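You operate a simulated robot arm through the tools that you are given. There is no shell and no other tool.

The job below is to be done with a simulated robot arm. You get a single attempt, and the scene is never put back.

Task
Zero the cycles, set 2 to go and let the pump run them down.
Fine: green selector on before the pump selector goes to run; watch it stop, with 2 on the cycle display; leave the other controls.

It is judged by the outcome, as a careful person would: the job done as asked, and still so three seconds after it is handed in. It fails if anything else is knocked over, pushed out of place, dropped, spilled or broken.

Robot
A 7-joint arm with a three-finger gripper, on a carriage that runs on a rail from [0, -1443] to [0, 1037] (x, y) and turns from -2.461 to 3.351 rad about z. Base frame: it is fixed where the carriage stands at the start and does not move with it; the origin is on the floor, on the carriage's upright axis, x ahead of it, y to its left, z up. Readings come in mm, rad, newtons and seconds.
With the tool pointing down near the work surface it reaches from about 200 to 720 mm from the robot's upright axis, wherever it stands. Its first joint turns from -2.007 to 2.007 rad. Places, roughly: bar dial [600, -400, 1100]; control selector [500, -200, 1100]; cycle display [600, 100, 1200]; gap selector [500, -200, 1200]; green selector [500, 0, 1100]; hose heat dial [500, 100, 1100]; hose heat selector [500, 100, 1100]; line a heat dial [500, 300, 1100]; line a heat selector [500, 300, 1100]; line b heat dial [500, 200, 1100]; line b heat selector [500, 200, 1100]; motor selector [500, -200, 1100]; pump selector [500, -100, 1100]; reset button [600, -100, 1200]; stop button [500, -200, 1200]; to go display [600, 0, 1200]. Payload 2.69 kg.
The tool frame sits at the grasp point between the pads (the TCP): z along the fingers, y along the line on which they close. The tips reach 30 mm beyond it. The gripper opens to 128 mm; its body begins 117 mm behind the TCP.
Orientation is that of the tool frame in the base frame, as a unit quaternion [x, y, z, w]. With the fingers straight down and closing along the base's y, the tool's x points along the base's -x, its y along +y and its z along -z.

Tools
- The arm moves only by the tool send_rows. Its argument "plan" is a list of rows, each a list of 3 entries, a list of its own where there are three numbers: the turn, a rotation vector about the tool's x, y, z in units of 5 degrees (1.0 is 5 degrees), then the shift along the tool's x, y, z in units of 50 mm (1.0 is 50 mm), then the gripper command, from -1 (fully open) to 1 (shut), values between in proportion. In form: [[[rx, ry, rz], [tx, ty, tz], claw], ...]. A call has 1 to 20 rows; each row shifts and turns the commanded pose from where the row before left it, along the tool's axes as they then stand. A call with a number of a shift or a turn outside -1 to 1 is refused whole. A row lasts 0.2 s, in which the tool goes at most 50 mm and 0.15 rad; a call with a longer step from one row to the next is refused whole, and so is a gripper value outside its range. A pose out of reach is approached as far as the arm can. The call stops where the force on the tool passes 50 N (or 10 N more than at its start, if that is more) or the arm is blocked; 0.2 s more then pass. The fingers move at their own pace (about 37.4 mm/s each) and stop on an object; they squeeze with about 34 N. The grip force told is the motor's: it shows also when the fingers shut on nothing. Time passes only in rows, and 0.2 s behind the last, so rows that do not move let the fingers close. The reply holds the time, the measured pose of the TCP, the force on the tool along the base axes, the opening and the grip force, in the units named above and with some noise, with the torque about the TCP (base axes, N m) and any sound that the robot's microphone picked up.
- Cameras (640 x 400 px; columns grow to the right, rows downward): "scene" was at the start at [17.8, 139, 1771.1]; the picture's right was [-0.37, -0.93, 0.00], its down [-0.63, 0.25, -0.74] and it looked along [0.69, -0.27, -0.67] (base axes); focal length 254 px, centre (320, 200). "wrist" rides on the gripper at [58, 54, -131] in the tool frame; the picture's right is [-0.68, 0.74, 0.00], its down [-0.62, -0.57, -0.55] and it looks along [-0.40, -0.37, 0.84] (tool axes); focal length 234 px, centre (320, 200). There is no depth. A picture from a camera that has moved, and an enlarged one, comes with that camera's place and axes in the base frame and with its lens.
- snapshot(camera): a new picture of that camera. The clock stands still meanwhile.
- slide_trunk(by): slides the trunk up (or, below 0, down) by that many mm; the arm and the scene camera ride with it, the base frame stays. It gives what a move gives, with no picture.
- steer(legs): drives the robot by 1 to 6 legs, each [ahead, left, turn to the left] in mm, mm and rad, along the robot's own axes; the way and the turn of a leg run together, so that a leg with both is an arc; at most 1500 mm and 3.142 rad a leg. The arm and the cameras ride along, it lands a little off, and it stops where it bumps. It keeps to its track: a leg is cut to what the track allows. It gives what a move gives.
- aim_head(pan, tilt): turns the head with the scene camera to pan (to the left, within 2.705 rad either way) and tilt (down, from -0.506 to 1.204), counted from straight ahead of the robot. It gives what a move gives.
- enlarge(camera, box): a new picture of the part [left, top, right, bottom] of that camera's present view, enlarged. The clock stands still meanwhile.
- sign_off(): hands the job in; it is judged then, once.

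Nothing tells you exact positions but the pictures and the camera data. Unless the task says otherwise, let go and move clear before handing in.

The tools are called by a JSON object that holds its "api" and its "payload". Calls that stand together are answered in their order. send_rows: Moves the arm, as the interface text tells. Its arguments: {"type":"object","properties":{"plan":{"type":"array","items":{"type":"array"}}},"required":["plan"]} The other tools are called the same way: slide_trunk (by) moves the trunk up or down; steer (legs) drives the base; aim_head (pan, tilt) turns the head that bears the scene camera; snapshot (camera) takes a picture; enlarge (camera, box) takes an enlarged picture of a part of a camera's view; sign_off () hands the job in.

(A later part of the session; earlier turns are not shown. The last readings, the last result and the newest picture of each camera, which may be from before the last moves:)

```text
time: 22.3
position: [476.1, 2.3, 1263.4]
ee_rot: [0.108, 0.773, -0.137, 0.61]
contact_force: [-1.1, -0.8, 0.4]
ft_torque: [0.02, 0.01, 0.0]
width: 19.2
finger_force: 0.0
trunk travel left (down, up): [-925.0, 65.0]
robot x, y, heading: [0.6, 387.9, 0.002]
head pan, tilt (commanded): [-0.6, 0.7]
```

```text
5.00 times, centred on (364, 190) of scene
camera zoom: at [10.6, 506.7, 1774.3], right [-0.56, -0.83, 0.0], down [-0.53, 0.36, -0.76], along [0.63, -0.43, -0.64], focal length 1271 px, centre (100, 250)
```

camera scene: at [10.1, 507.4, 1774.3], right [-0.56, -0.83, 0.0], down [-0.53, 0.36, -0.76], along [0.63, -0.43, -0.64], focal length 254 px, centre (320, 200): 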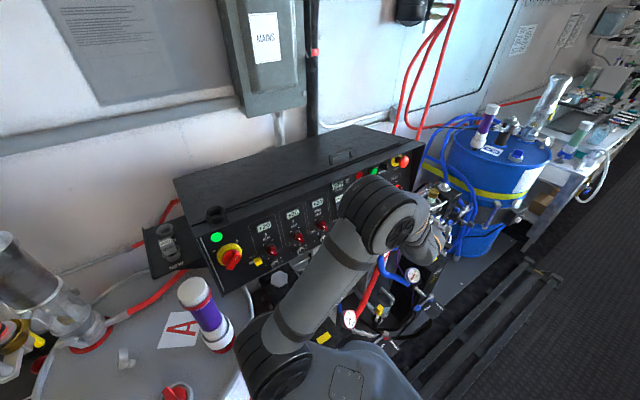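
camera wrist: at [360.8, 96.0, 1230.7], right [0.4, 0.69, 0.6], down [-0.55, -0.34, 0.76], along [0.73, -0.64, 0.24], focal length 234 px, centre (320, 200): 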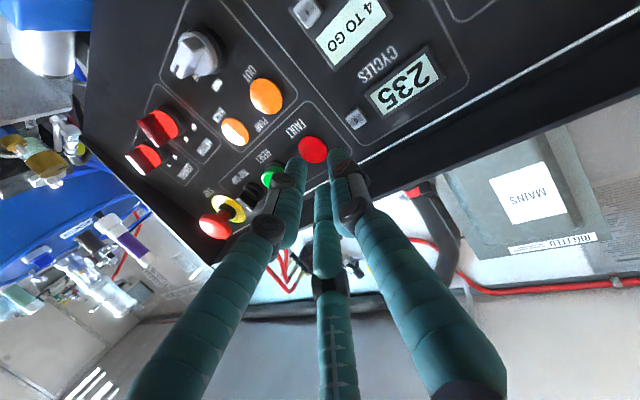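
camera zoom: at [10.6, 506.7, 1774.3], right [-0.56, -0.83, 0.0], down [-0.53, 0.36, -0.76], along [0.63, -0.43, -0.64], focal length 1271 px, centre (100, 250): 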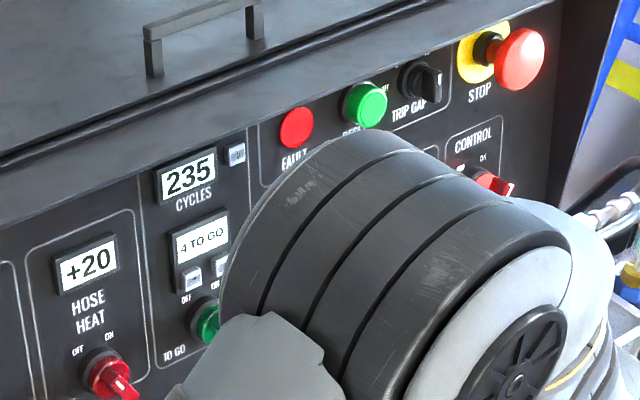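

{"api": "send_rows", "payload": {"plan": [[[0, 0, 0], [-0.029, 0.138, 0.38], 0.7], [[0, 0, 0], [-0.029, 0.138, 0.38], 0.7], [[0, 0, 0], [0, 0, 0], 0.7]]}}

{"api": "enlarge", "payload": {"camera": "wrist", "box": [276, 90, 436, 190]}}

{"api": "enlarge", "payload": {"camera": "scene", "box": [300, 150, 428, 230]}}

```text
time: 23.1
position: [515.4, 0.8, 1255.1]
ee_rot: [0.108, 0.773, -0.136, 0.61]
contact_force: [0.2, -0.3, 0.1]
ft_torque: [-0.02, 0.04, 0.01]
width: 19.1
finger_force: 0.0
trunk travel left (down, up): [-925.0, 65.0]
robot x, y, heading: [-0.6, 385.9, 0.001]
head pan, tilt (commanded): [-0.6, 0.7]
```

```text
4.00 times, centred on (356, 140) of wrist
camera zoom: at [400.0, 95.9, 1222.8], right [0.4, 0.69, 0.6], down [-0.55, -0.34, 0.76], along [0.73, -0.64, 0.24], focal length 937 px, centre (176, 440)
```

zoom: 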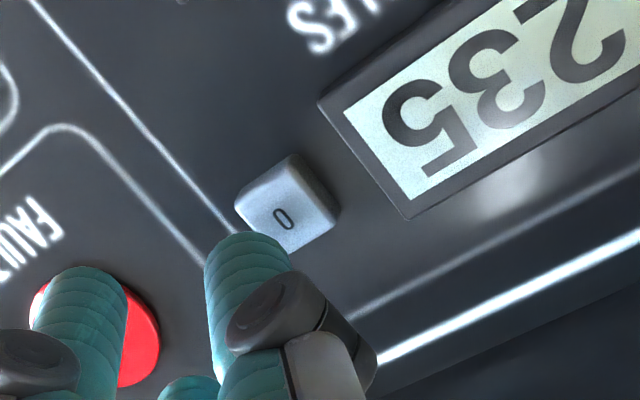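

```text
5.00 times, centred on (364, 190) of scene
camera zoom: at [9.4, 507.3, 1774.3], right [-0.56, -0.83, 0.0], down [-0.53, 0.36, -0.77], along [0.63, -0.43, -0.64], focal length 1271 px, centre (100, 250)
```

zoom: 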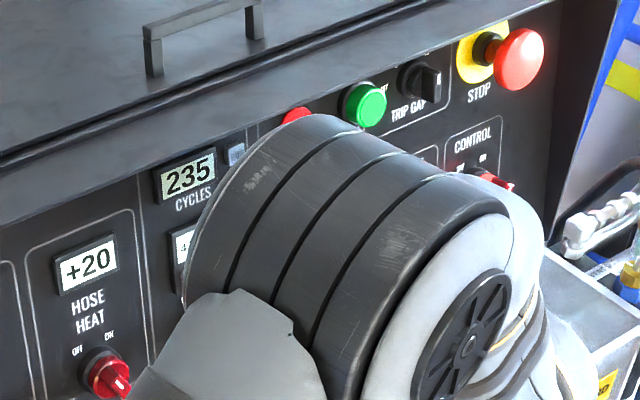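

The finger is lined up just short of the "0" key, so I'll close most of the gap.

{"api": "send_rows", "payload": {"plan": [[[0, 0, 0], [-0.036, 0.105, 0.258], 0.7], [[0, 0, 0], [0, 0, 0], 0.7]]}}

{"api": "enlarge", "payload": {"camera": "wrist", "box": [276, 90, 436, 190]}}

```text
time: 23.7
position: [529.1, 0.4, 1253.4]
ee_rot: [0.108, 0.773, -0.137, 0.61]
contact_force: [-1.7, 1.5, 0.8]
ft_torque: [0.0, -0.01, 0.07]
width: 19.0
finger_force: 0.1
trunk travel left (down, up): [-925.0, 65.0]
robot x, y, heading: [0.6, 385.8, 0.001]
head pan, tilt (commanded): [-0.6, 0.7]
heard: click
```

```text
4.00 times, centred on (356, 140) of wrist
camera zoom: at [413.5, 94.5, 1221.1], right [0.4, 0.69, 0.6], down [-0.55, -0.34, 0.76], along [0.73, -0.64, 0.24], focal length 937 px, centre (176, 440)
```

zoom: 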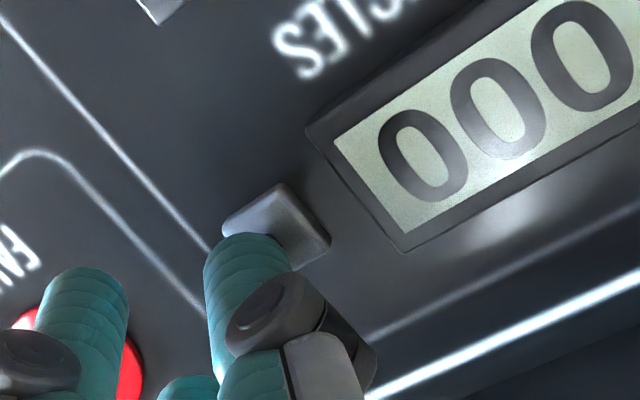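

The click zeroed the display to 000. I'll back off and move to in front of the "−" key.

{"api": "send_rows", "payload": {"plan": [[[0, 0, 0], [0, -0.137, -0.376], 0.7], [[0, 0, 0], [0, -0.137, -0.376], 0.7], [[0, 0, 0], [0.531, 0.331, -0.063], 0.7], [[0, 0, 0], [0.531, 0.331, -0.063], 0.7], [[0, 0, 0], [0.531, 0.331, -0.063], 0.7], [[0, 0, 0], [0, 0, 0], 0.7], [[0, 0, 0], [0, 0, 0], 0.7]]}}

{"api": "enlarge", "payload": {"camera": "wrist", "box": [256, 70, 416, 170]}}

{"api": "snapshot", "payload": {"camera": "wrist"}}

{"api": "enlarge", "payload": {"camera": "scene", "box": [300, 150, 428, 230]}}

```text
time: 25.3
position: [499.0, 20.1, 1198.2]
ee_rot: [0.109, 0.775, -0.134, 0.608]
contact_force: [0.0, 0.2, -0.4]
ft_torque: [0.0, 0.03, 0.02]
width: 19.1
finger_force: 0.1
out of reach, approached as far as the arm can: row 4, 5
trunk travel left (down, up): [-925.0, 65.0]
robot x, y, heading: [-0.9, 387.2, 0.002]
head pan, tilt (commanded): [-0.6, 0.7]
```

```text
4.00 times, centred on (336, 120) of wrist
camera zoom: at [383.8, 114.5, 1167.3], right [0.4, 0.69, 0.6], down [-0.54, -0.35, 0.76], along [0.74, -0.64, 0.23], focal length 937 px, centre (256, 520)
```

zoom: 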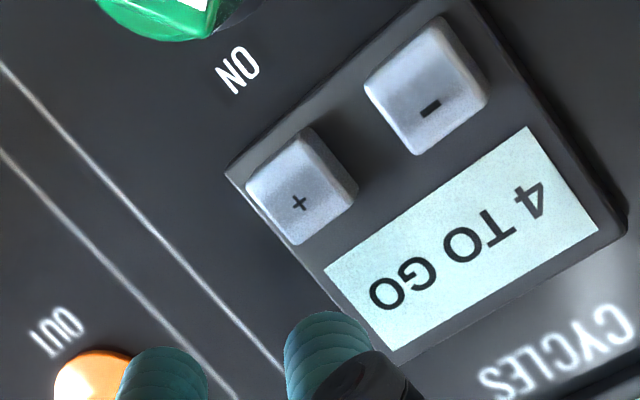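

```text
taken
camera wrist: at [383.8, 114.5, 1167.3], right [0.4, 0.69, 0.6], down [-0.54, -0.35, 0.76], along [0.74, -0.64, 0.23], focal length 234 px, centre (320, 200)
```

wrist: 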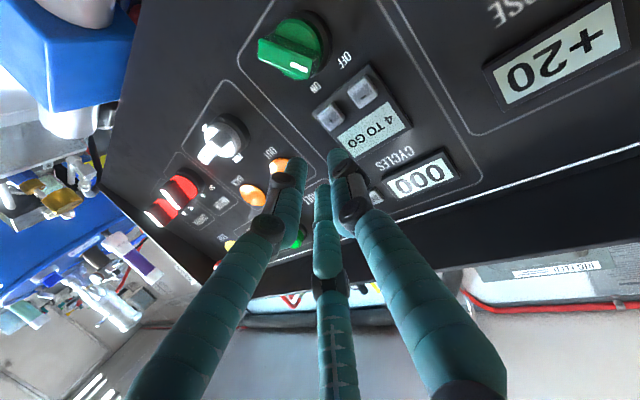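

```text
5.00 times, centred on (364, 190) of scene
camera zoom: at [10.9, 506.5, 1774.3], right [-0.56, -0.83, 0.0], down [-0.53, 0.36, -0.76], along [0.63, -0.43, -0.64], focal length 1271 px, centre (100, 250)
```

zoom: 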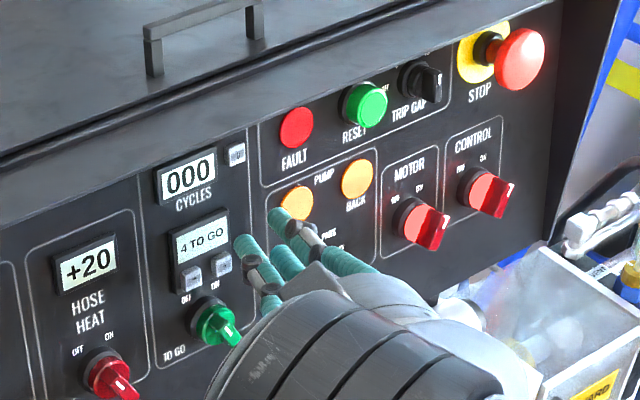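

The display reads 000, but the arm is at its fold limit near the "−" key. I'll lift clear, drive the carriage further left for more room, and come back.

{"api": "send_rows", "payload": {"plan": [[[0, 0, 0], [-0.581, -0.384, -0.079], 0.7], [[0, 0, 0], [-0.581, -0.384, -0.079], 0.7], [[0, 0, 0], [-0.581, -0.384, -0.079], 0.7], [[0, 0, 0], [-0.348, -0.052, -0.724], 0.7], [[0, 0, 0], [0, 0, 0], 0.7]]}}

```text
time: 26.5
position: [461.0, -17.7, 1316.7]
ee_rot: [0.108, 0.774, -0.136, 0.609]
contact_force: [0.9, 0.4, -0.1]
ft_torque: [0.0, 0.01, 0.02]
width: 19.0
finger_force: 0.0
trunk travel left (down, up): [-925.0, 65.0]
robot x, y, heading: [-1.5, 385.7, 0.004]
head pan, tilt (commanded): [-0.6, 0.7]
```

{"api": "steer", "payload": {"legs": [[0, 170, 0]]}}

{"api": "aim_head", "payload": {"pan": -0.75, "tilt": 0.62}}

{"api": "snapshot", "payload": {"camera": "scene"}}

```text
time: 28.0
position: [461.3, 153.2, 1315.9]
ee_rot: [0.107, 0.774, -0.136, 0.609]
contact_force: [-0.3, 0.1, 0.0]
ft_torque: [0.01, 0.0, -0.01]
width: 19.1
finger_force: 0.1
trunk travel left (down, up): [-925.0, 65.0]
robot x, y, heading: [2.1, 551.9, 0.009]
head pan, tilt (commanded): [-0.6, 0.7]
```

```text
time: 28.7
position: [461.9, 154.0, 1317.2]
ee_rot: [0.107, 0.774, -0.136, 0.61]
contact_force: [0.4, -0.2, 0.0]
ft_torque: [0.03, 0.04, 0.0]
width: 19.3
finger_force: 0.1
trunk travel left (down, up): [-925.0, 65.0]
robot x, y, heading: [-1.6, 555.4, 0.006]
head pan, tilt (commanded): [-0.75, 0.62]
```

```text
taken
camera scene: at [3.7, 665.0, 1781.2], right [-0.68, -0.74, 0.0], down [-0.43, 0.39, -0.81], along [0.6, -0.55, -0.58], focal length 254 px, centre (320, 200)
```

scene: 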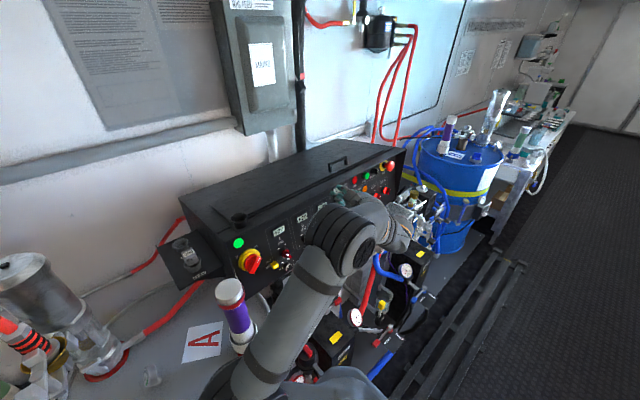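

{"api": "send_rows", "payload": {"plan": [[[0, 0, 0], [0.4225, -0.408, 0.2465], 0.7], [[0, 0, 0], [0.4225, -0.408, 0.2465], 0.7], [[0, 0, 0], [0.4225, -0.408, 0.2465], 0.7], [[0, 0, 0], [0.4225, -0.408, 0.2465], 0.7], [[0, 0, 0], [0, 0, 0], 0.7]]}}

{"api": "snapshot", "payload": {"camera": "wrist"}}

{"api": "snapshot", "payload": {"camera": "scene"}}

```text
time: 29.9
position: [460.3, 60.6, 1232.4]
ee_rot: [0.106, 0.774, -0.136, 0.61]
contact_force: [0.1, -0.3, 0.8]
ft_torque: [0.02, 0.02, -0.04]
width: 19.2
finger_force: 0.0
trunk travel left (down, up): [-925.0, 65.0]
robot x, y, heading: [-2.1, 556.1, 0.008]
head pan, tilt (commanded): [-0.75, 0.62]
```

```text
taken
camera wrist: at [344.3, 154.6, 1199.5], right [0.4, 0.69, 0.6], down [-0.55, -0.34, 0.76], along [0.74, -0.63, 0.24], focal length 234 px, centre (320, 200)
```

wrist: 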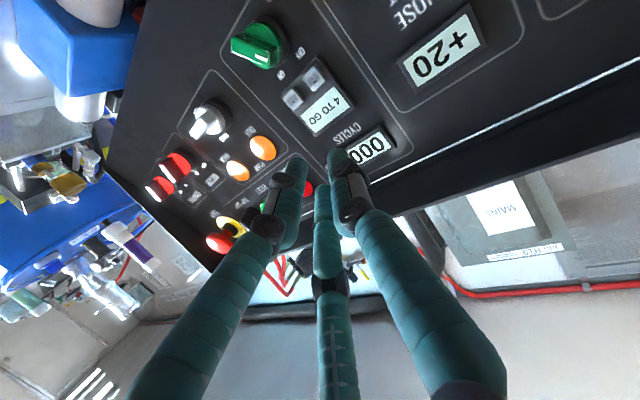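

```text
taken
camera scene: at [3.3, 666.5, 1781.1], right [-0.68, -0.74, 0.0], down [-0.43, 0.39, -0.81], along [0.6, -0.55, -0.58], focal length 254 px, centre (320, 200)
```

scene: 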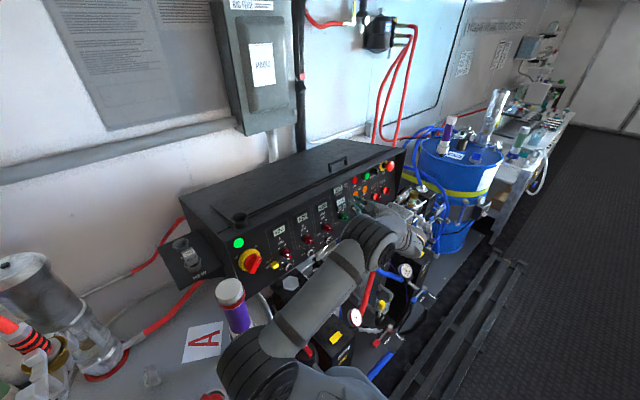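

Well within reach now. I'll approach to about 30 mm in front of the "−" key.

{"api": "send_rows", "payload": {"plan": [[[0, 0, 0], [0.405, 0.017, 0.328], 0.7], [[0, 0, 0], [0.405, 0.017, 0.328], 0.7], [[0, 0, 0], [0, 0, 0], 0.7]]}}

{"api": "enlarge", "payload": {"camera": "wrist", "box": [256, 80, 416, 180]}}

{"api": "enlarge", "payload": {"camera": "scene", "box": [310, 160, 422, 230]}}

```text
time: 30.7
position: [479.5, 49.5, 1184.7]
ee_rot: [0.108, 0.774, -0.137, 0.609]
contact_force: [0.8, -0.5, 0.7]
ft_torque: [-0.01, -0.03, 0.0]
width: 19.0
finger_force: 0.1
trunk travel left (down, up): [-925.0, 65.0]
robot x, y, heading: [-2.3, 554.7, 0.006]
head pan, tilt (commanded): [-0.75, 0.62]
```

```text
4.00 times, centred on (336, 130) of wrist
camera zoom: at [363.7, 143.2, 1153.5], right [0.4, 0.69, 0.6], down [-0.55, -0.34, 0.76], along [0.74, -0.63, 0.24], focal length 937 px, centre (256, 480)
```

zoom: 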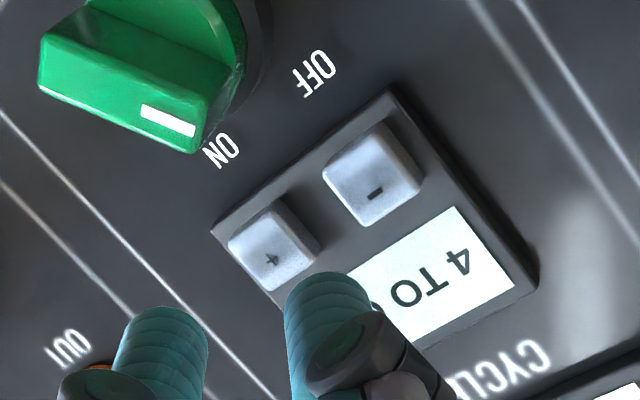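

```text
5.71 times, centred on (366, 195) of scene
camera zoom: at [3.3, 665.0, 1781.2], right [-0.68, -0.74, 0.0], down [-0.43, 0.39, -0.81], along [0.6, -0.55, -0.58], focal length 1452 px, centre (57, 229)
```

zoom: 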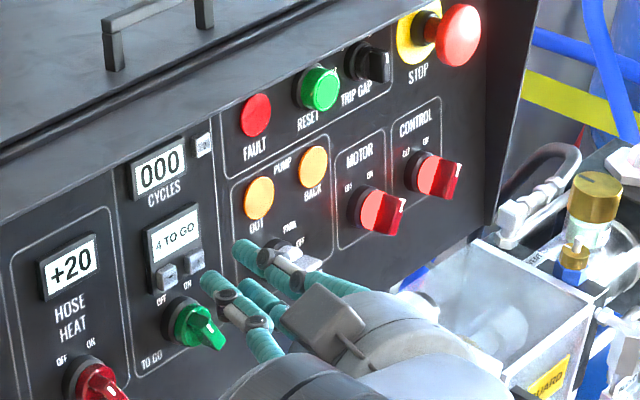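

The finger is lined up with the "−" key and the others are clear of "+". I'll do a short press and release.

{"api": "send_rows", "payload": {"plan": [[[0, 0, 0], [0.015, 0.129, 0.342], 0.7], [[0, 0, 0], [0.009, 0.079, 0.21], 0.7], [[0, 0, 0], [-0.012, -0.137, -0.376], 0.7], [[0, 0, 0], [0, 0, 0], 0.7]]}}

{"api": "enlarge", "payload": {"camera": "scene", "box": [310, 160, 422, 230]}}

{"api": "enlarge", "payload": {"camera": "wrist", "box": [256, 80, 416, 180]}}

```text
time: 31.7
position: [491.3, 50.0, 1181.1]
ee_rot: [0.106, 0.774, -0.135, 0.61]
contact_force: [0.1, 0.2, 0.0]
ft_torque: [0.0, -0.01, -0.02]
width: 19.1
finger_force: 0.0
trunk travel left (down, up): [-925.0, 65.0]
robot x, y, heading: [0.9, 556.7, 0.011]
head pan, tilt (commanded): [-0.75, 0.62]
heard: click
```

```text
5.71 times, centred on (366, 195) of scene
camera zoom: at [4.7, 664.7, 1781.2], right [-0.68, -0.74, 0.0], down [-0.43, 0.39, -0.81], along [0.6, -0.55, -0.58], focal length 1452 px, centre (57, 229)
```

zoom: 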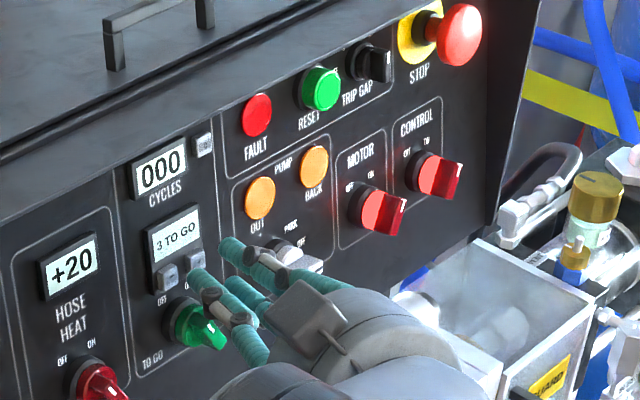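

```text
4.00 times, centred on (336, 130) of wrist
camera zoom: at [376.1, 143.5, 1149.1], right [0.4, 0.69, 0.6], down [-0.54, -0.35, 0.76], along [0.74, -0.63, 0.24], focal length 937 px, centre (256, 480)
```

zoom: 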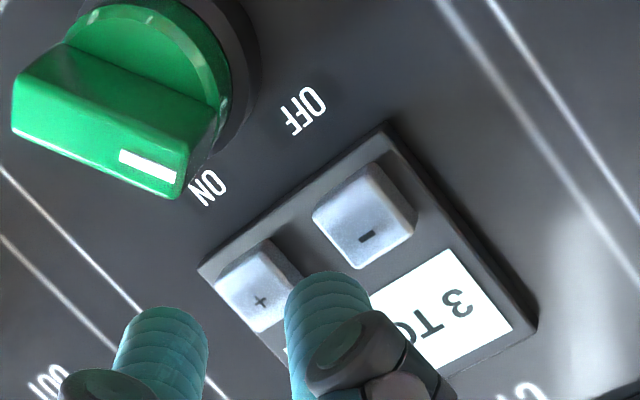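

Now it reads "3 TO GO", one step down as wanted. I'll press once more in the same way.

{"api": "send_rows", "payload": {"plan": [[[0, 0, 0], [0.006, 0.0685, 0.188], 0.7], [[0, 0, 0], [0.006, 0.0685, 0.188], 0.7], [[0, 0, 0], [-0.012, -0.137, -0.376], 0.7], [[0, 0, 0], [0, 0, 0], 0.7]]}}

{"api": "enlarge", "payload": {"camera": "scene", "box": [310, 160, 422, 230]}}

{"api": "enlarge", "payload": {"camera": "wrist", "box": [256, 80, 416, 180]}}

```text
time: 32.7
position: [491.4, 51.3, 1180.2]
ee_rot: [0.106, 0.773, -0.135, 0.61]
contact_force: [0.0, 0.3, 0.0]
ft_torque: [0.01, 0.02, 0.01]
width: 19.2
finger_force: 0.1
trunk travel left (down, up): [-925.0, 65.0]
robot x, y, heading: [-3.3, 556.5, 0.008]
head pan, tilt (commanded): [-0.75, 0.62]
heard: click
```

```text
5.71 times, centred on (366, 195) of scene
camera zoom: at [4.9, 664.6, 1781.2], right [-0.68, -0.74, 0.0], down [-0.43, 0.39, -0.81], along [0.6, -0.55, -0.58], focal length 1452 px, centre (57, 229)
```

zoom: 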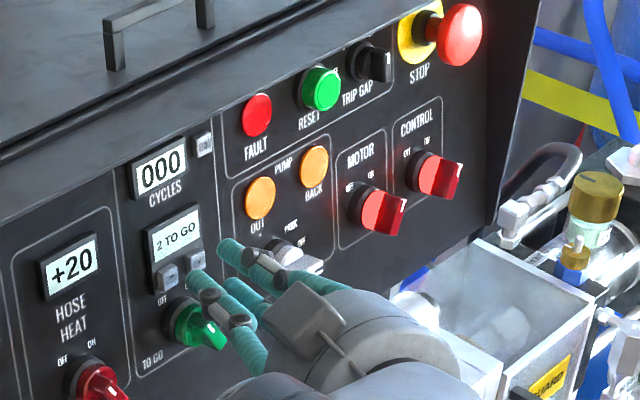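

```text
4.00 times, centred on (336, 130) of wrist
camera zoom: at [376.5, 144.5, 1148.2], right [0.4, 0.69, 0.6], down [-0.54, -0.35, 0.76], along [0.74, -0.63, 0.24], focal length 937 px, centre (256, 480)
```

zoom: 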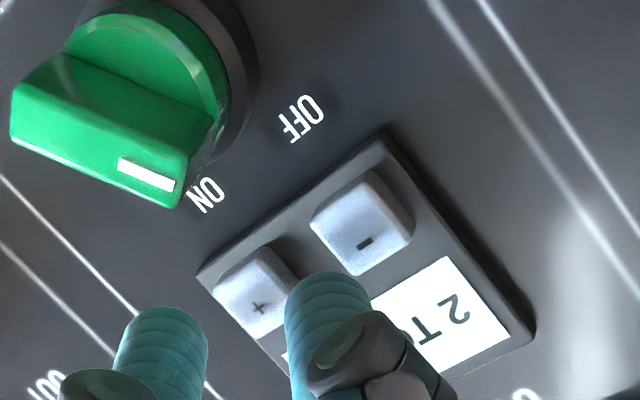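

Display shows "2 TO GO" and cycles 000. Next is the green selector, so I'll look closely at its fin before planning the turn.

{"api": "enlarge", "payload": {"camera": "wrist", "box": [250, 70, 330, 120]}}

{"api": "enlarge", "payload": {"camera": "scene", "box": [334, 205, 366, 225]}}

{"api": "enlarge", "payload": {"camera": "scene", "box": [340, 190, 388, 220]}}

```text
8.00 times, centred on (290, 95) of wrist
camera zoom: at [376.5, 144.5, 1148.2], right [0.4, 0.69, 0.6], down [-0.54, -0.35, 0.76], along [0.74, -0.63, 0.24], focal length 1873 px, centre (560, 1040)
```

zoom: 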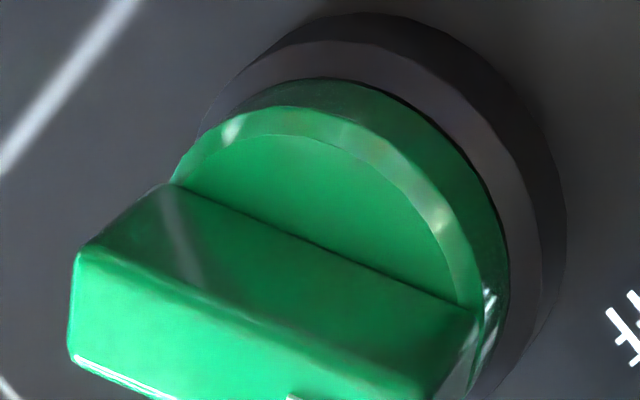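

```text
16.00 times, centred on (350, 215) of scene
camera zoom: at [4.9, 664.6, 1781.2], right [-0.68, -0.74, 0.0], down [-0.43, 0.39, -0.81], along [0.6, -0.55, -0.58], focal length 4066 px, centre (-160, -40)
```

zoom: 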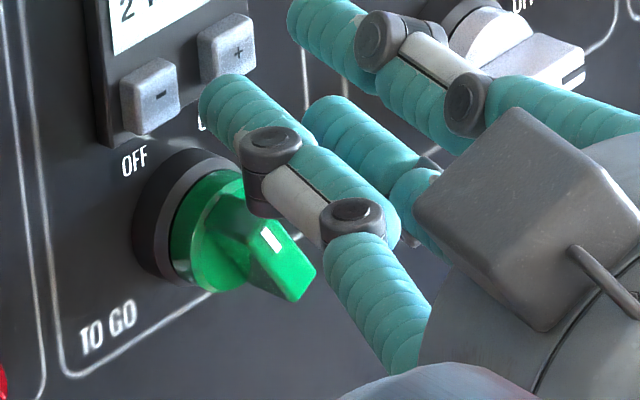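

```text
13.33 times, centred on (364, 205) of scene
camera zoom: at [4.9, 664.6, 1781.2], right [-0.68, -0.74, 0.0], down [-0.43, 0.39, -0.81], along [0.6, -0.55, -0.58], focal length 3389 px, centre (-267, 133)
```

zoom: 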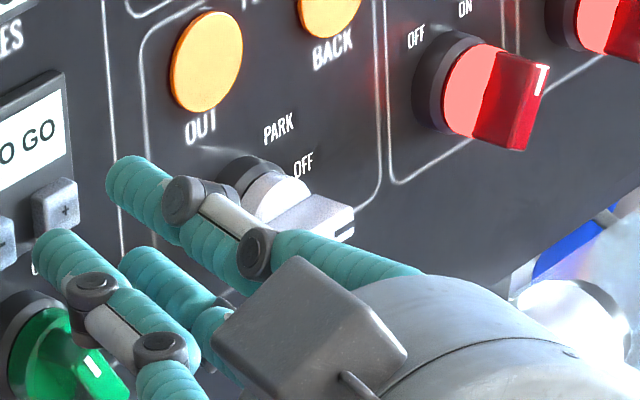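

I've measured the green selector: its axis is at about (539, 50, 1121), and the fin stands about 33 mm off the panel, pointing about 33° left of up (OFF). I'll push its tail to the left with finger B alone to turn the pointer right to ON. First I'll move to a start point in front of it.

{"api": "send_rows", "payload": {"plan": [[[0, 0, 0], [0, -0.24, -0.658], 0.7], [[0, 0, 0], [0.567, -0.381, 0.178], 0.7], [[0, 0, 0], [0.567, -0.381, 0.178], 0.7], [[0, 0, 0], [0, 0, 0], 0.7], [[0, 0, 0], [0, 0, 0], 0.7]]}}

{"api": "snapshot", "payload": {"camera": "wrist"}}

{"api": "enlarge", "payload": {"camera": "wrist", "box": [256, 80, 416, 180]}}

{"api": "enlarge", "payload": {"camera": "scene", "box": [324, 180, 404, 230]}}

```text
time: 33.9
position: [447.0, 8.0, 1133.1]
ee_rot: [0.107, 0.773, -0.136, 0.61]
contact_force: [-0.6, 0.0, 0.4]
ft_torque: [0.01, -0.01, 0.06]
width: 19.4
finger_force: 0.0
trunk travel left (down, up): [-925.0, 65.0]
robot x, y, heading: [1.8, 556.1, 0.006]
head pan, tilt (commanded): [-0.75, 0.62]
```

```text
taken
camera wrist: at [331.6, 101.0, 1100.6], right [0.4, 0.69, 0.6], down [-0.55, -0.35, 0.76], along [0.74, -0.63, 0.24], focal length 234 px, centre (320, 200)
```

wrist: 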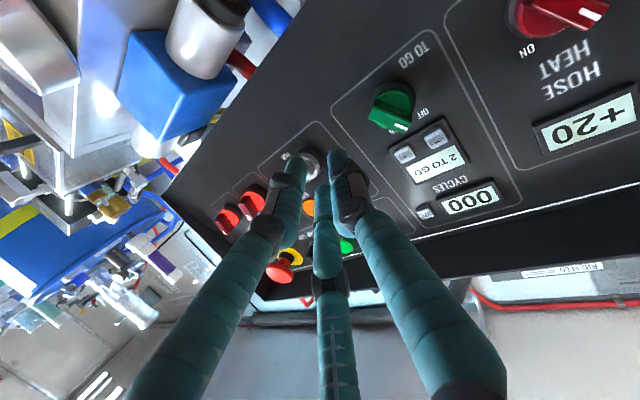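

```text
4.00 times, centred on (336, 130) of wrist
camera zoom: at [331.6, 101.0, 1100.6], right [0.4, 0.69, 0.6], down [-0.55, -0.35, 0.76], along [0.74, -0.63, 0.24], focal length 937 px, centre (256, 480)
```

zoom: 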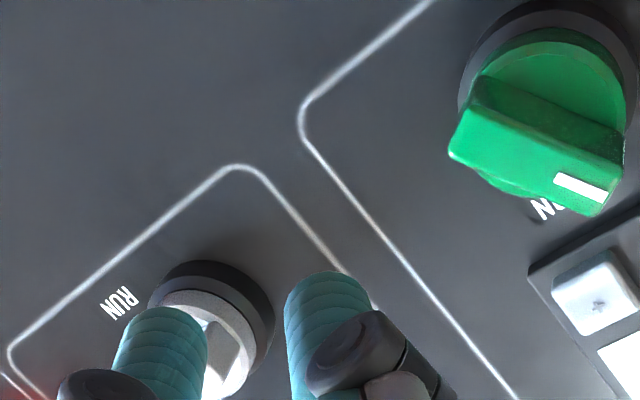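

```text
8.00 times, centred on (364, 205) of scene
camera zoom: at [3.7, 663.8, 1781.3], right [-0.68, -0.74, 0.0], down [-0.43, 0.39, -0.81], along [0.6, -0.55, -0.58], focal length 2033 px, centre (-32, 160)
```

zoom: 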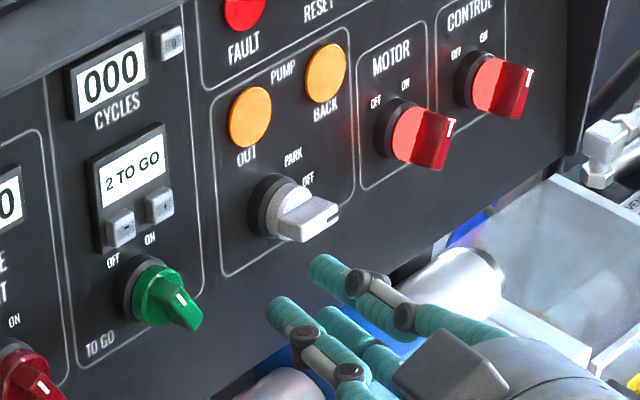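

The view is clear: the green pointer is at OFF, and the pump's RUN label is at the lower right of its knob. I'll move B in alongside the green fin's tail.

{"api": "send_rows", "payload": {"plan": [[[0, 0, 0], [0.005, 0.136, 0.333], 0.7], [[0, 0, 0], [0.005, 0.136, 0.333], 0.7], [[0, 0, 0], [0, 0, 0], 0.7]]}}

{"api": "enlarge", "payload": {"camera": "wrist", "box": [256, 70, 416, 170]}}

{"api": "enlarge", "payload": {"camera": "scene", "box": [328, 190, 392, 230]}}

```text
time: 34.7
position: [482.0, 10.7, 1123.1]
ee_rot: [0.107, 0.773, -0.136, 0.61]
contact_force: [0.4, -0.7, -0.3]
ft_torque: [0.0, 0.01, 0.0]
width: 19.2
finger_force: 0.1
trunk travel left (down, up): [-925.0, 65.0]
robot x, y, heading: [1.7, 556.8, 0.003]
head pan, tilt (commanded): [-0.75, 0.62]
```

```text
4.00 times, centred on (336, 120) of wrist
camera zoom: at [366.3, 104.1, 1091.5], right [0.4, 0.69, 0.6], down [-0.55, -0.34, 0.76], along [0.74, -0.63, 0.24], focal length 937 px, centre (256, 520)
```

zoom: 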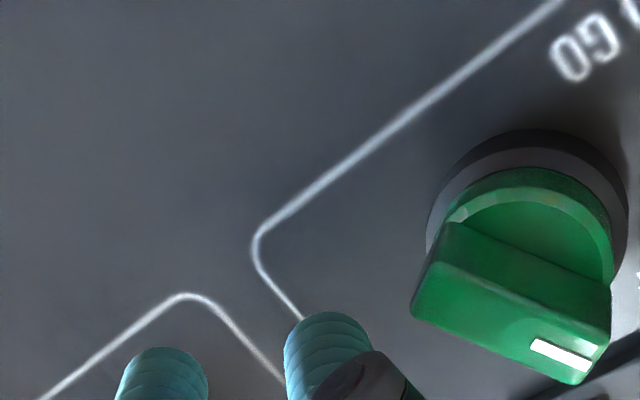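

```text
10.00 times, centred on (360, 210) of scene
camera zoom: at [3.4, 664.9, 1781.2], right [-0.68, -0.74, 0.0], down [-0.43, 0.39, -0.81], along [0.6, -0.55, -0.58], focal length 2541 px, centre (-80, 100)
```

zoom: 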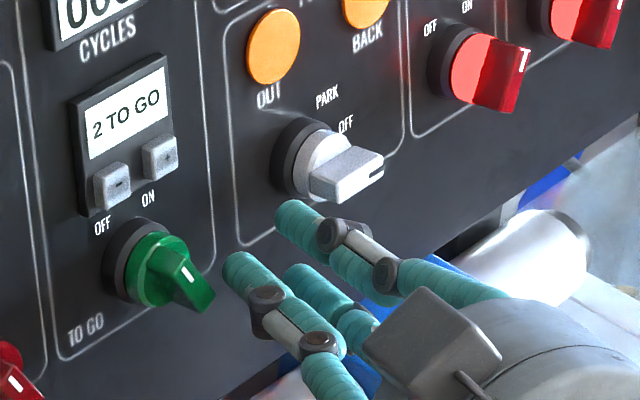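

B is just to the right of the tail at fin height. I'll push left in small steps.

{"api": "send_rows", "payload": {"plan": [[[0, 0, 0], [0, 0.0752, -0.0274], 0.7], [[0, 0, 0], [0, 0.0752, -0.0274], 0.7], [[0, 0, 0], [0, 0.0752, -0.0274], 0.7], [[0, 0, 0], [0, 0.0752, -0.0274], 0.7]]}}

{"api": "enlarge", "payload": {"camera": "wrist", "box": [256, 70, 416, 170]}}

{"api": "enlarge", "payload": {"camera": "scene", "box": [328, 190, 392, 230]}}

```text
time: 35.7
position: [481.8, 26.7, 1124.7]
ee_rot: [0.107, 0.774, -0.136, 0.61]
contact_force: [-1.0, -0.6, 0.7]
ft_torque: [0.0, 0.0, 0.01]
width: 20.2
finger_force: 0.0
trunk travel left (down, up): [-925.0, 65.0]
robot x, y, heading: [0.4, 555.8, 0.003]
head pan, tilt (commanded): [-0.75, 0.62]
```

```text
4.00 times, centred on (336, 120) of wrist
camera zoom: at [366.5, 120.9, 1092.2], right [0.4, 0.69, 0.6], down [-0.55, -0.35, 0.76], along [0.74, -0.63, 0.24], focal length 937 px, centre (256, 520)
```

zoom: 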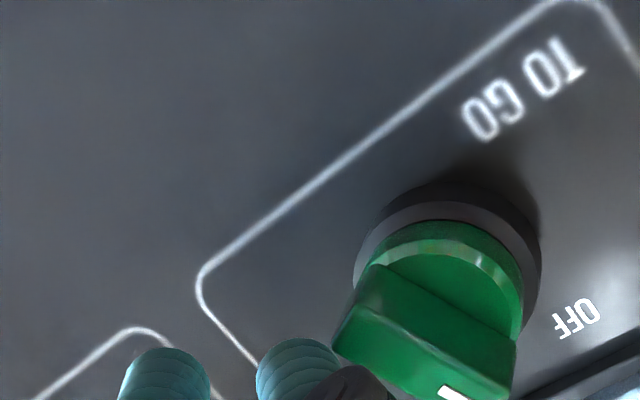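

```text
10.00 times, centred on (360, 210) of scene
camera zoom: at [3.5, 665.0, 1781.2], right [-0.68, -0.74, 0.0], down [-0.43, 0.39, -0.81], along [0.6, -0.55, -0.58], focal length 2541 px, centre (-80, 100)
```

zoom: 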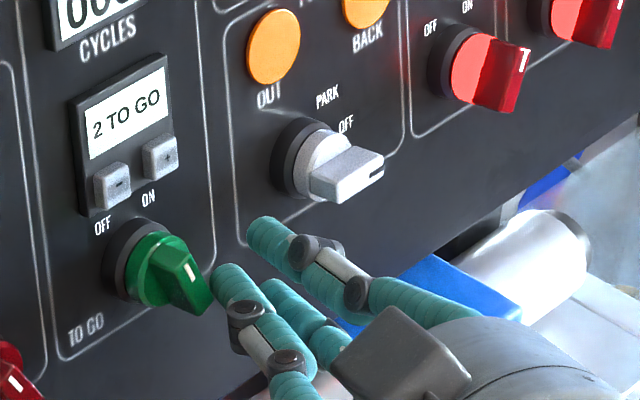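

Contact is made, but the lone finger flexes under the load. I'll back off and shut the gripper so B is braced by the other fingers, then look again.

{"api": "send_rows", "payload": {"plan": [[[0, 0, 0], [0, -0.0752, 0.0274], 0.7], [[0, 0, 0], [0, -0.0752, 0.0274], 0.7], [[0, 0, 0], [0, -0.0752, 0.0274], 0.7], [[0, 0, 0], [0, 0, 0], 1], [[0, 0, 0], [0, 0, 0], 1], [[0, 0, 0], [0, 0, 0], 1], [[0, 0, 0], [0, 0, 0], 1], [[0, 0, 0], [0.02, 0.024, 0.066], 1]]}}

{"api": "enlarge", "payload": {"camera": "wrist", "box": [256, 90, 416, 190]}}

{"api": "enlarge", "payload": {"camera": "scene", "box": [328, 190, 392, 230]}}

```text
time: 37.5
position: [484.8, 13.9, 1121.5]
ee_rot: [0.107, 0.773, -0.135, 0.61]
contact_force: [0.8, -0.3, -0.2]
ft_torque: [0.03, 0.03, 0.03]
width: 2.0
finger_force: 31.5
trunk travel left (down, up): [-925.0, 65.0]
robot x, y, heading: [0.4, 555.2, 0.006]
head pan, tilt (commanded): [-0.75, 0.62]
```

```text
4.00 times, centred on (336, 140) of wrist
camera zoom: at [370.2, 108.3, 1089.9], right [0.4, 0.69, 0.6], down [-0.55, -0.35, 0.76], along [0.74, -0.63, 0.24], focal length 937 px, centre (256, 440)
```

zoom: 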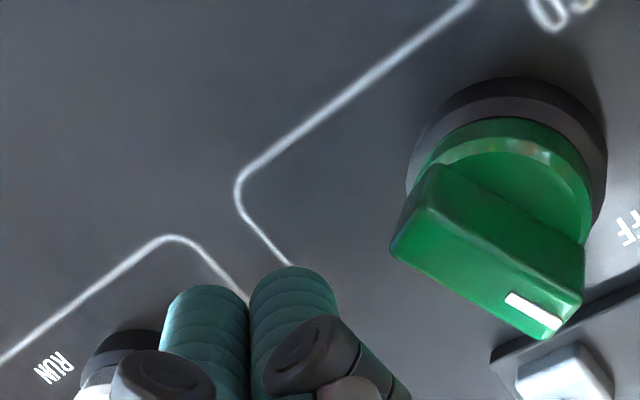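

```text
10.00 times, centred on (360, 210) of scene
camera zoom: at [4.1, 664.7, 1781.2], right [-0.68, -0.74, 0.0], down [-0.43, 0.39, -0.81], along [0.6, -0.55, -0.58], focal length 2541 px, centre (-80, 100)
```

zoom: 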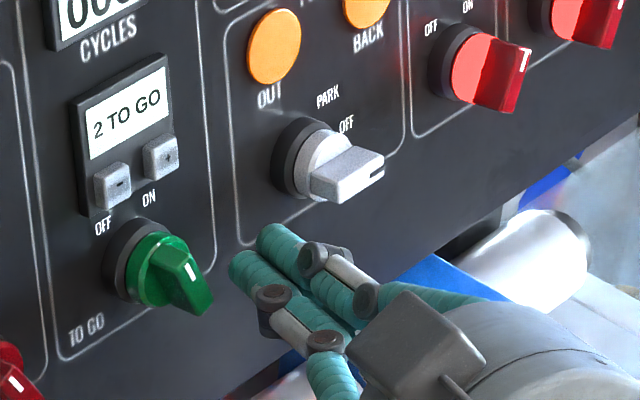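

{"api": "send_rows", "payload": {"plan": [[[0, 0, 0], [0, 0.0752, -0.0274], 1], [[0, 0, 0], [0, 0.0752, -0.0274], 1], [[0, 0, 0], [0, 0.0752, -0.0274], 1], [[0, 0, 0], [0, 0.0752, -0.0274], 1], [[0, 0, 0], [0, 0.0752, -0.0274], 1]]}}

{"api": "enlarge", "payload": {"camera": "wrist", "box": [256, 90, 416, 190]}}

{"api": "enlarge", "payload": {"camera": "scene", "box": [328, 190, 392, 230]}}

```text
time: 38.7
position: [483.9, 33.6, 1122.3]
ee_rot: [0.107, 0.774, -0.136, 0.609]
contact_force: [-0.3, -2.5, -0.8]
ft_torque: [0.0, 0.02, -0.04]
width: 2.2
finger_force: 31.7
trunk travel left (down, up): [-925.0, 65.0]
robot x, y, heading: [-4.6, 553.9, 0.006]
head pan, tilt (commanded): [-0.75, 0.62]
```

```text
4.00 times, centred on (336, 140) of wrist
camera zoom: at [368.7, 126.8, 1090.4], right [0.4, 0.69, 0.6], down [-0.55, -0.34, 0.76], along [0.74, -0.63, 0.24], focal length 937 px, centre (256, 440)
```

zoom: 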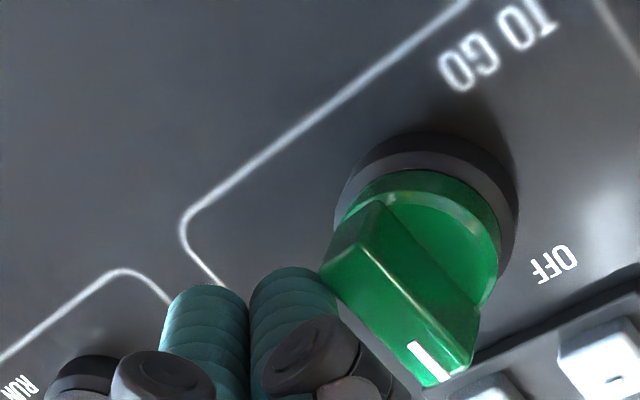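

```text
10.00 times, centred on (360, 210) of scene
camera zoom: at [3.6, 664.2, 1781.2], right [-0.68, -0.74, 0.0], down [-0.43, 0.39, -0.81], along [0.6, -0.55, -0.58], focal length 2541 px, centre (-80, 100)
```

zoom: 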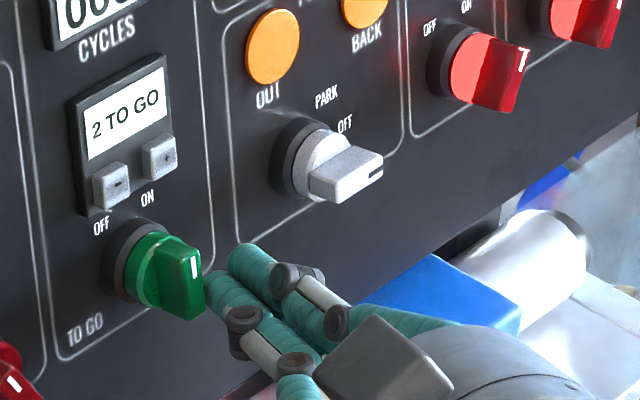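

The fin is turning with little force, so I'll continue.

{"api": "send_rows", "payload": {"plan": [[[0, 0, 0], [0, 0.0752, -0.0274], 1], [[0, 0, 0], [0, 0.0752, -0.0274], 1], [[0, 0, 0], [0, 0.0564, -0.0205], 1]]}}

{"api": "enlarge", "payload": {"camera": "wrist", "box": [256, 90, 416, 190]}}

{"api": "enlarge", "payload": {"camera": "scene", "box": [328, 190, 392, 230]}}

```text
time: 39.5
position: [480.4, 38.1, 1120.0]
ee_rot: [0.109, 0.773, -0.137, 0.61]
contact_force: [-1.4, -16.1, -3.0]
ft_torque: [-0.07, 0.08, -0.37]
width: 1.9
finger_force: 31.3
trunk travel left (down, up): [-925.0, 65.0]
robot x, y, heading: [3.7, 556.1, 0.006]
head pan, tilt (commanded): [-0.75, 0.62]
```

```text
4.00 times, centred on (336, 140) of wrist
camera zoom: at [366.6, 134.2, 1088.8], right [0.41, 0.69, 0.6], down [-0.55, -0.34, 0.76], along [0.73, -0.64, 0.24], focal length 937 px, centre (256, 440)
```

zoom: 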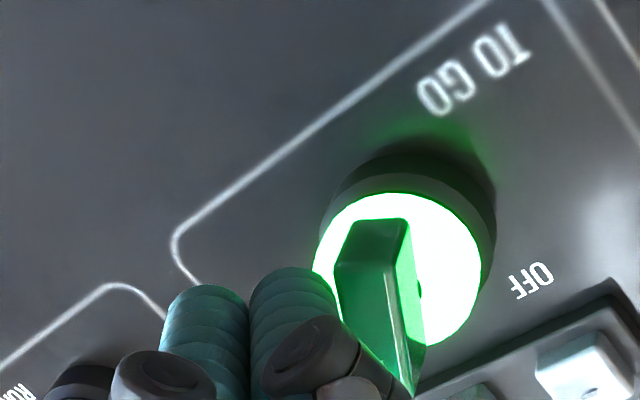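

```text
10.00 times, centred on (360, 210) of scene
camera zoom: at [3.7, 659.9, 1781.5], right [-0.68, -0.74, 0.0], down [-0.43, 0.4, -0.81], along [0.6, -0.55, -0.58], focal length 2541 px, centre (-80, 100)
```

zoom: 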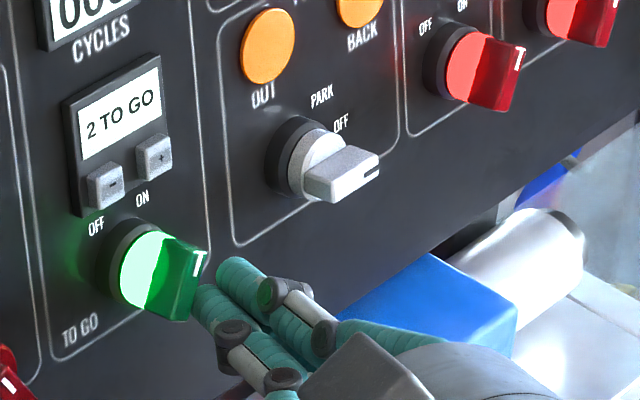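

The green selector lit up: it is ON. I'll back off from it sideways and then outward, and check.

{"api": "send_rows", "payload": {"plan": [[[0, 0, 0], [0, -0.15, 0.055], 1], [[0, 0, 0], [0, -0.0752, 0.0274], 1], [[0, 0, 0], [0, -0.137, -0.376], 1], [[0, 0, 0], [0, -0.137, -0.376], 1], [[0, 0, 0], [0, 0, 0], 1]]}}

{"api": "enlarge", "payload": {"camera": "scene", "box": [320, 170, 416, 230]}}

{"api": "snapshot", "payload": {"camera": "wrist"}}

{"api": "enlarge", "payload": {"camera": "wrist", "box": [256, 60, 416, 160]}}

```text
time: 40.7
position: [446.4, 34.6, 1130.6]
ee_rot: [0.105, 0.774, -0.134, 0.61]
contact_force: [-0.4, -0.2, -0.3]
ft_torque: [0.02, 0.01, -0.02]
width: 2.1
finger_force: 31.2
trunk travel left (down, up): [-925.0, 65.0]
robot x, y, heading: [-0.1, 559.3, 0.01]
head pan, tilt (commanded): [-0.75, 0.62]
```

```text
6.67 times, centred on (368, 200) of scene
camera zoom: at [4.0, 664.9, 1781.2], right [-0.68, -0.74, 0.0], down [-0.43, 0.39, -0.81], along [0.6, -0.55, -0.58], focal length 1694 px, centre (0, 200)
```

zoom: 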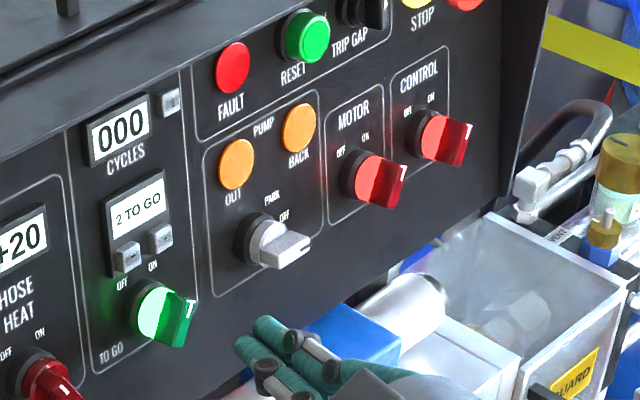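

```text
taken
camera wrist: at [331.0, 127.9, 1098.3], right [0.4, 0.69, 0.6], down [-0.54, -0.35, 0.76], along [0.74, -0.63, 0.24], focal length 234 px, centre (320, 200)
```

wrist: 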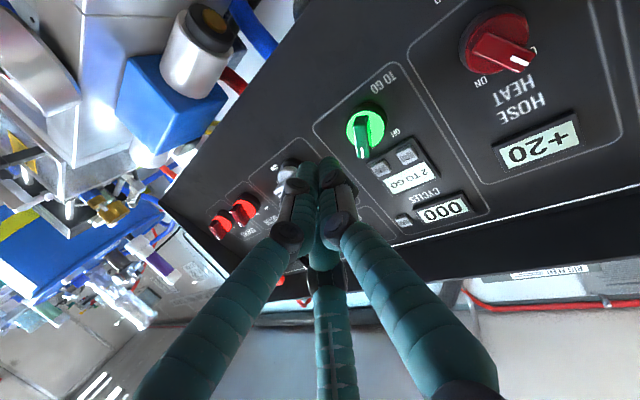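

```text
4.00 times, centred on (336, 110) of wrist
camera zoom: at [331.0, 127.9, 1098.3], right [0.4, 0.69, 0.6], down [-0.54, -0.35, 0.76], along [0.74, -0.63, 0.24], focal length 937 px, centre (256, 560)
```

zoom: 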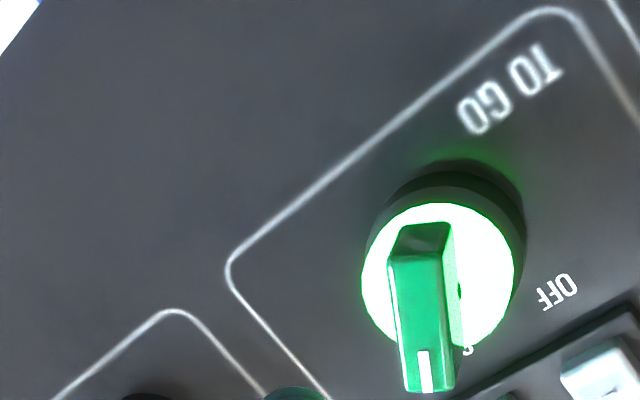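

Green is ON and lit, with 000 and "2 TO GO" showing. Next is the pump selector: its pointer is horizontal right (OFF), and RUN is about 45° lower right. I'll push the fin's left tail end upward from below. First I'll move to a start point in front of it.

{"api": "send_rows", "payload": {"plan": [[[0, 0, 0], [0.128, -0.555, 0.299], 1], [[0, 0, 0], [0.128, -0.555, 0.299], 1], [[0, 0, 0], [0, 0, 0], 1], [[0, 0, 0], [0, 0, 0], 1]]}}

{"api": "snapshot", "payload": {"camera": "wrist"}}

{"api": "enlarge", "payload": {"camera": "wrist", "box": [256, 90, 416, 190]}}

{"api": "enlarge", "payload": {"camera": "scene", "box": [336, 180, 400, 220]}}

```text
time: 41.7
position: [449.5, -29.2, 1115.4]
ee_rot: [0.107, 0.774, -0.136, 0.61]
contact_force: [-0.4, 0.3, 0.5]
ft_torque: [-0.01, -0.03, -0.01]
width: 1.9
finger_force: 31.6
trunk travel left (down, up): [-925.0, 65.0]
robot x, y, heading: [0.7, 554.6, 0.006]
head pan, tilt (commanded): [-0.75, 0.62]
```

```text
taken
camera wrist: at [335.3, 64.1, 1083.4], right [0.4, 0.69, 0.6], down [-0.55, -0.35, 0.76], along [0.74, -0.63, 0.24], focal length 234 px, centre (320, 200)
```

wrist: 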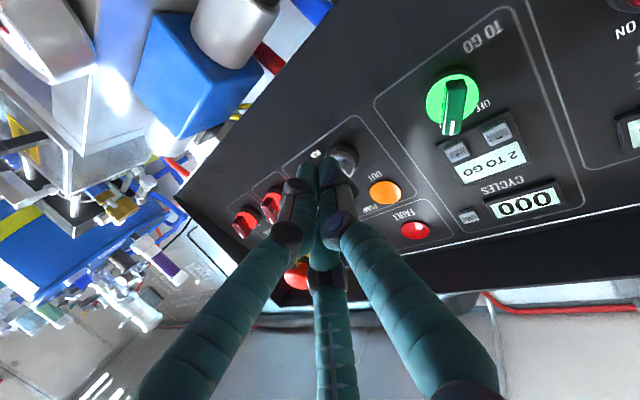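

```text
4.00 times, centred on (336, 140) of wrist
camera zoom: at [335.3, 64.1, 1083.4], right [0.4, 0.69, 0.6], down [-0.55, -0.35, 0.76], along [0.74, -0.63, 0.24], focal length 937 px, centre (256, 440)
```

zoom: 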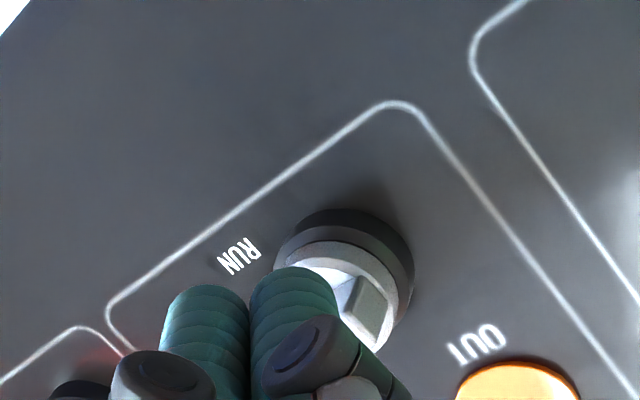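

```text
10.00 times, centred on (368, 200) of scene
camera zoom: at [3.8, 663.6, 1781.3], right [-0.68, -0.74, 0.0], down [-0.43, 0.39, -0.81], along [0.6, -0.55, -0.58], focal length 2541 px, centre (-160, 200)
```

zoom: 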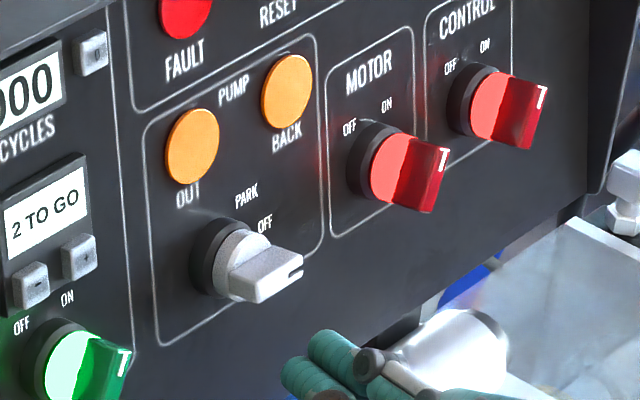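

{"api": "send_rows", "payload": {"plan": [[[0, 0, 0], [-0.013, 0.142, 0.348], 1], [[0, 0, 0], [-0.013, 0.142, 0.348], 1], [[0, 0, 0], [0, 0, 0], 1]]}}

{"api": "enlarge", "payload": {"camera": "wrist", "box": [256, 90, 416, 190]}}

{"api": "enlarge", "payload": {"camera": "scene", "box": [336, 180, 400, 220]}}

```text
time: 42.5
position: [486.4, -26.8, 1110.5]
ee_rot: [0.107, 0.773, -0.136, 0.61]
contact_force: [-0.2, 0.2, 1.2]
ft_torque: [-0.02, -0.04, 0.0]
width: 1.9
finger_force: 31.7
trunk travel left (down, up): [-925.0, 65.0]
robot x, y, heading: [2.1, 552.3, 0.002]
head pan, tilt (commanded): [-0.75, 0.62]
```

```text
4.00 times, centred on (336, 140) of wrist
camera zoom: at [372.1, 66.9, 1078.6], right [0.4, 0.69, 0.6], down [-0.55, -0.35, 0.76], along [0.74, -0.63, 0.24], focal length 937 px, centre (256, 440)
```

zoom: 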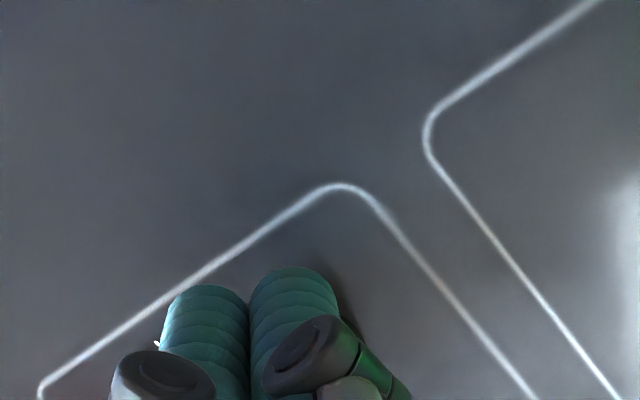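

```text
10.00 times, centred on (368, 200) of scene
camera zoom: at [3.6, 664.8, 1781.2], right [-0.68, -0.74, 0.0], down [-0.43, 0.39, -0.81], along [0.6, -0.55, -0.58], focal length 2541 px, centre (-160, 200)
```

zoom: 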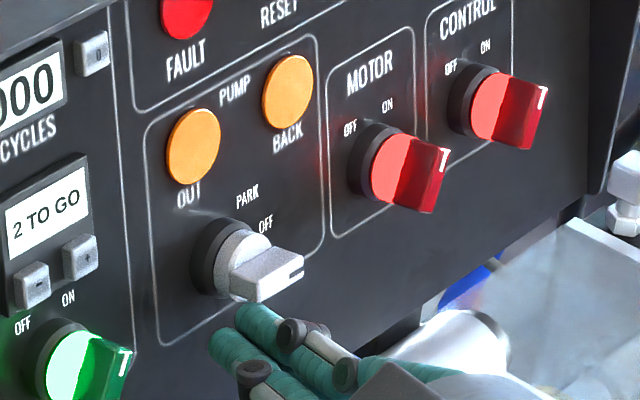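

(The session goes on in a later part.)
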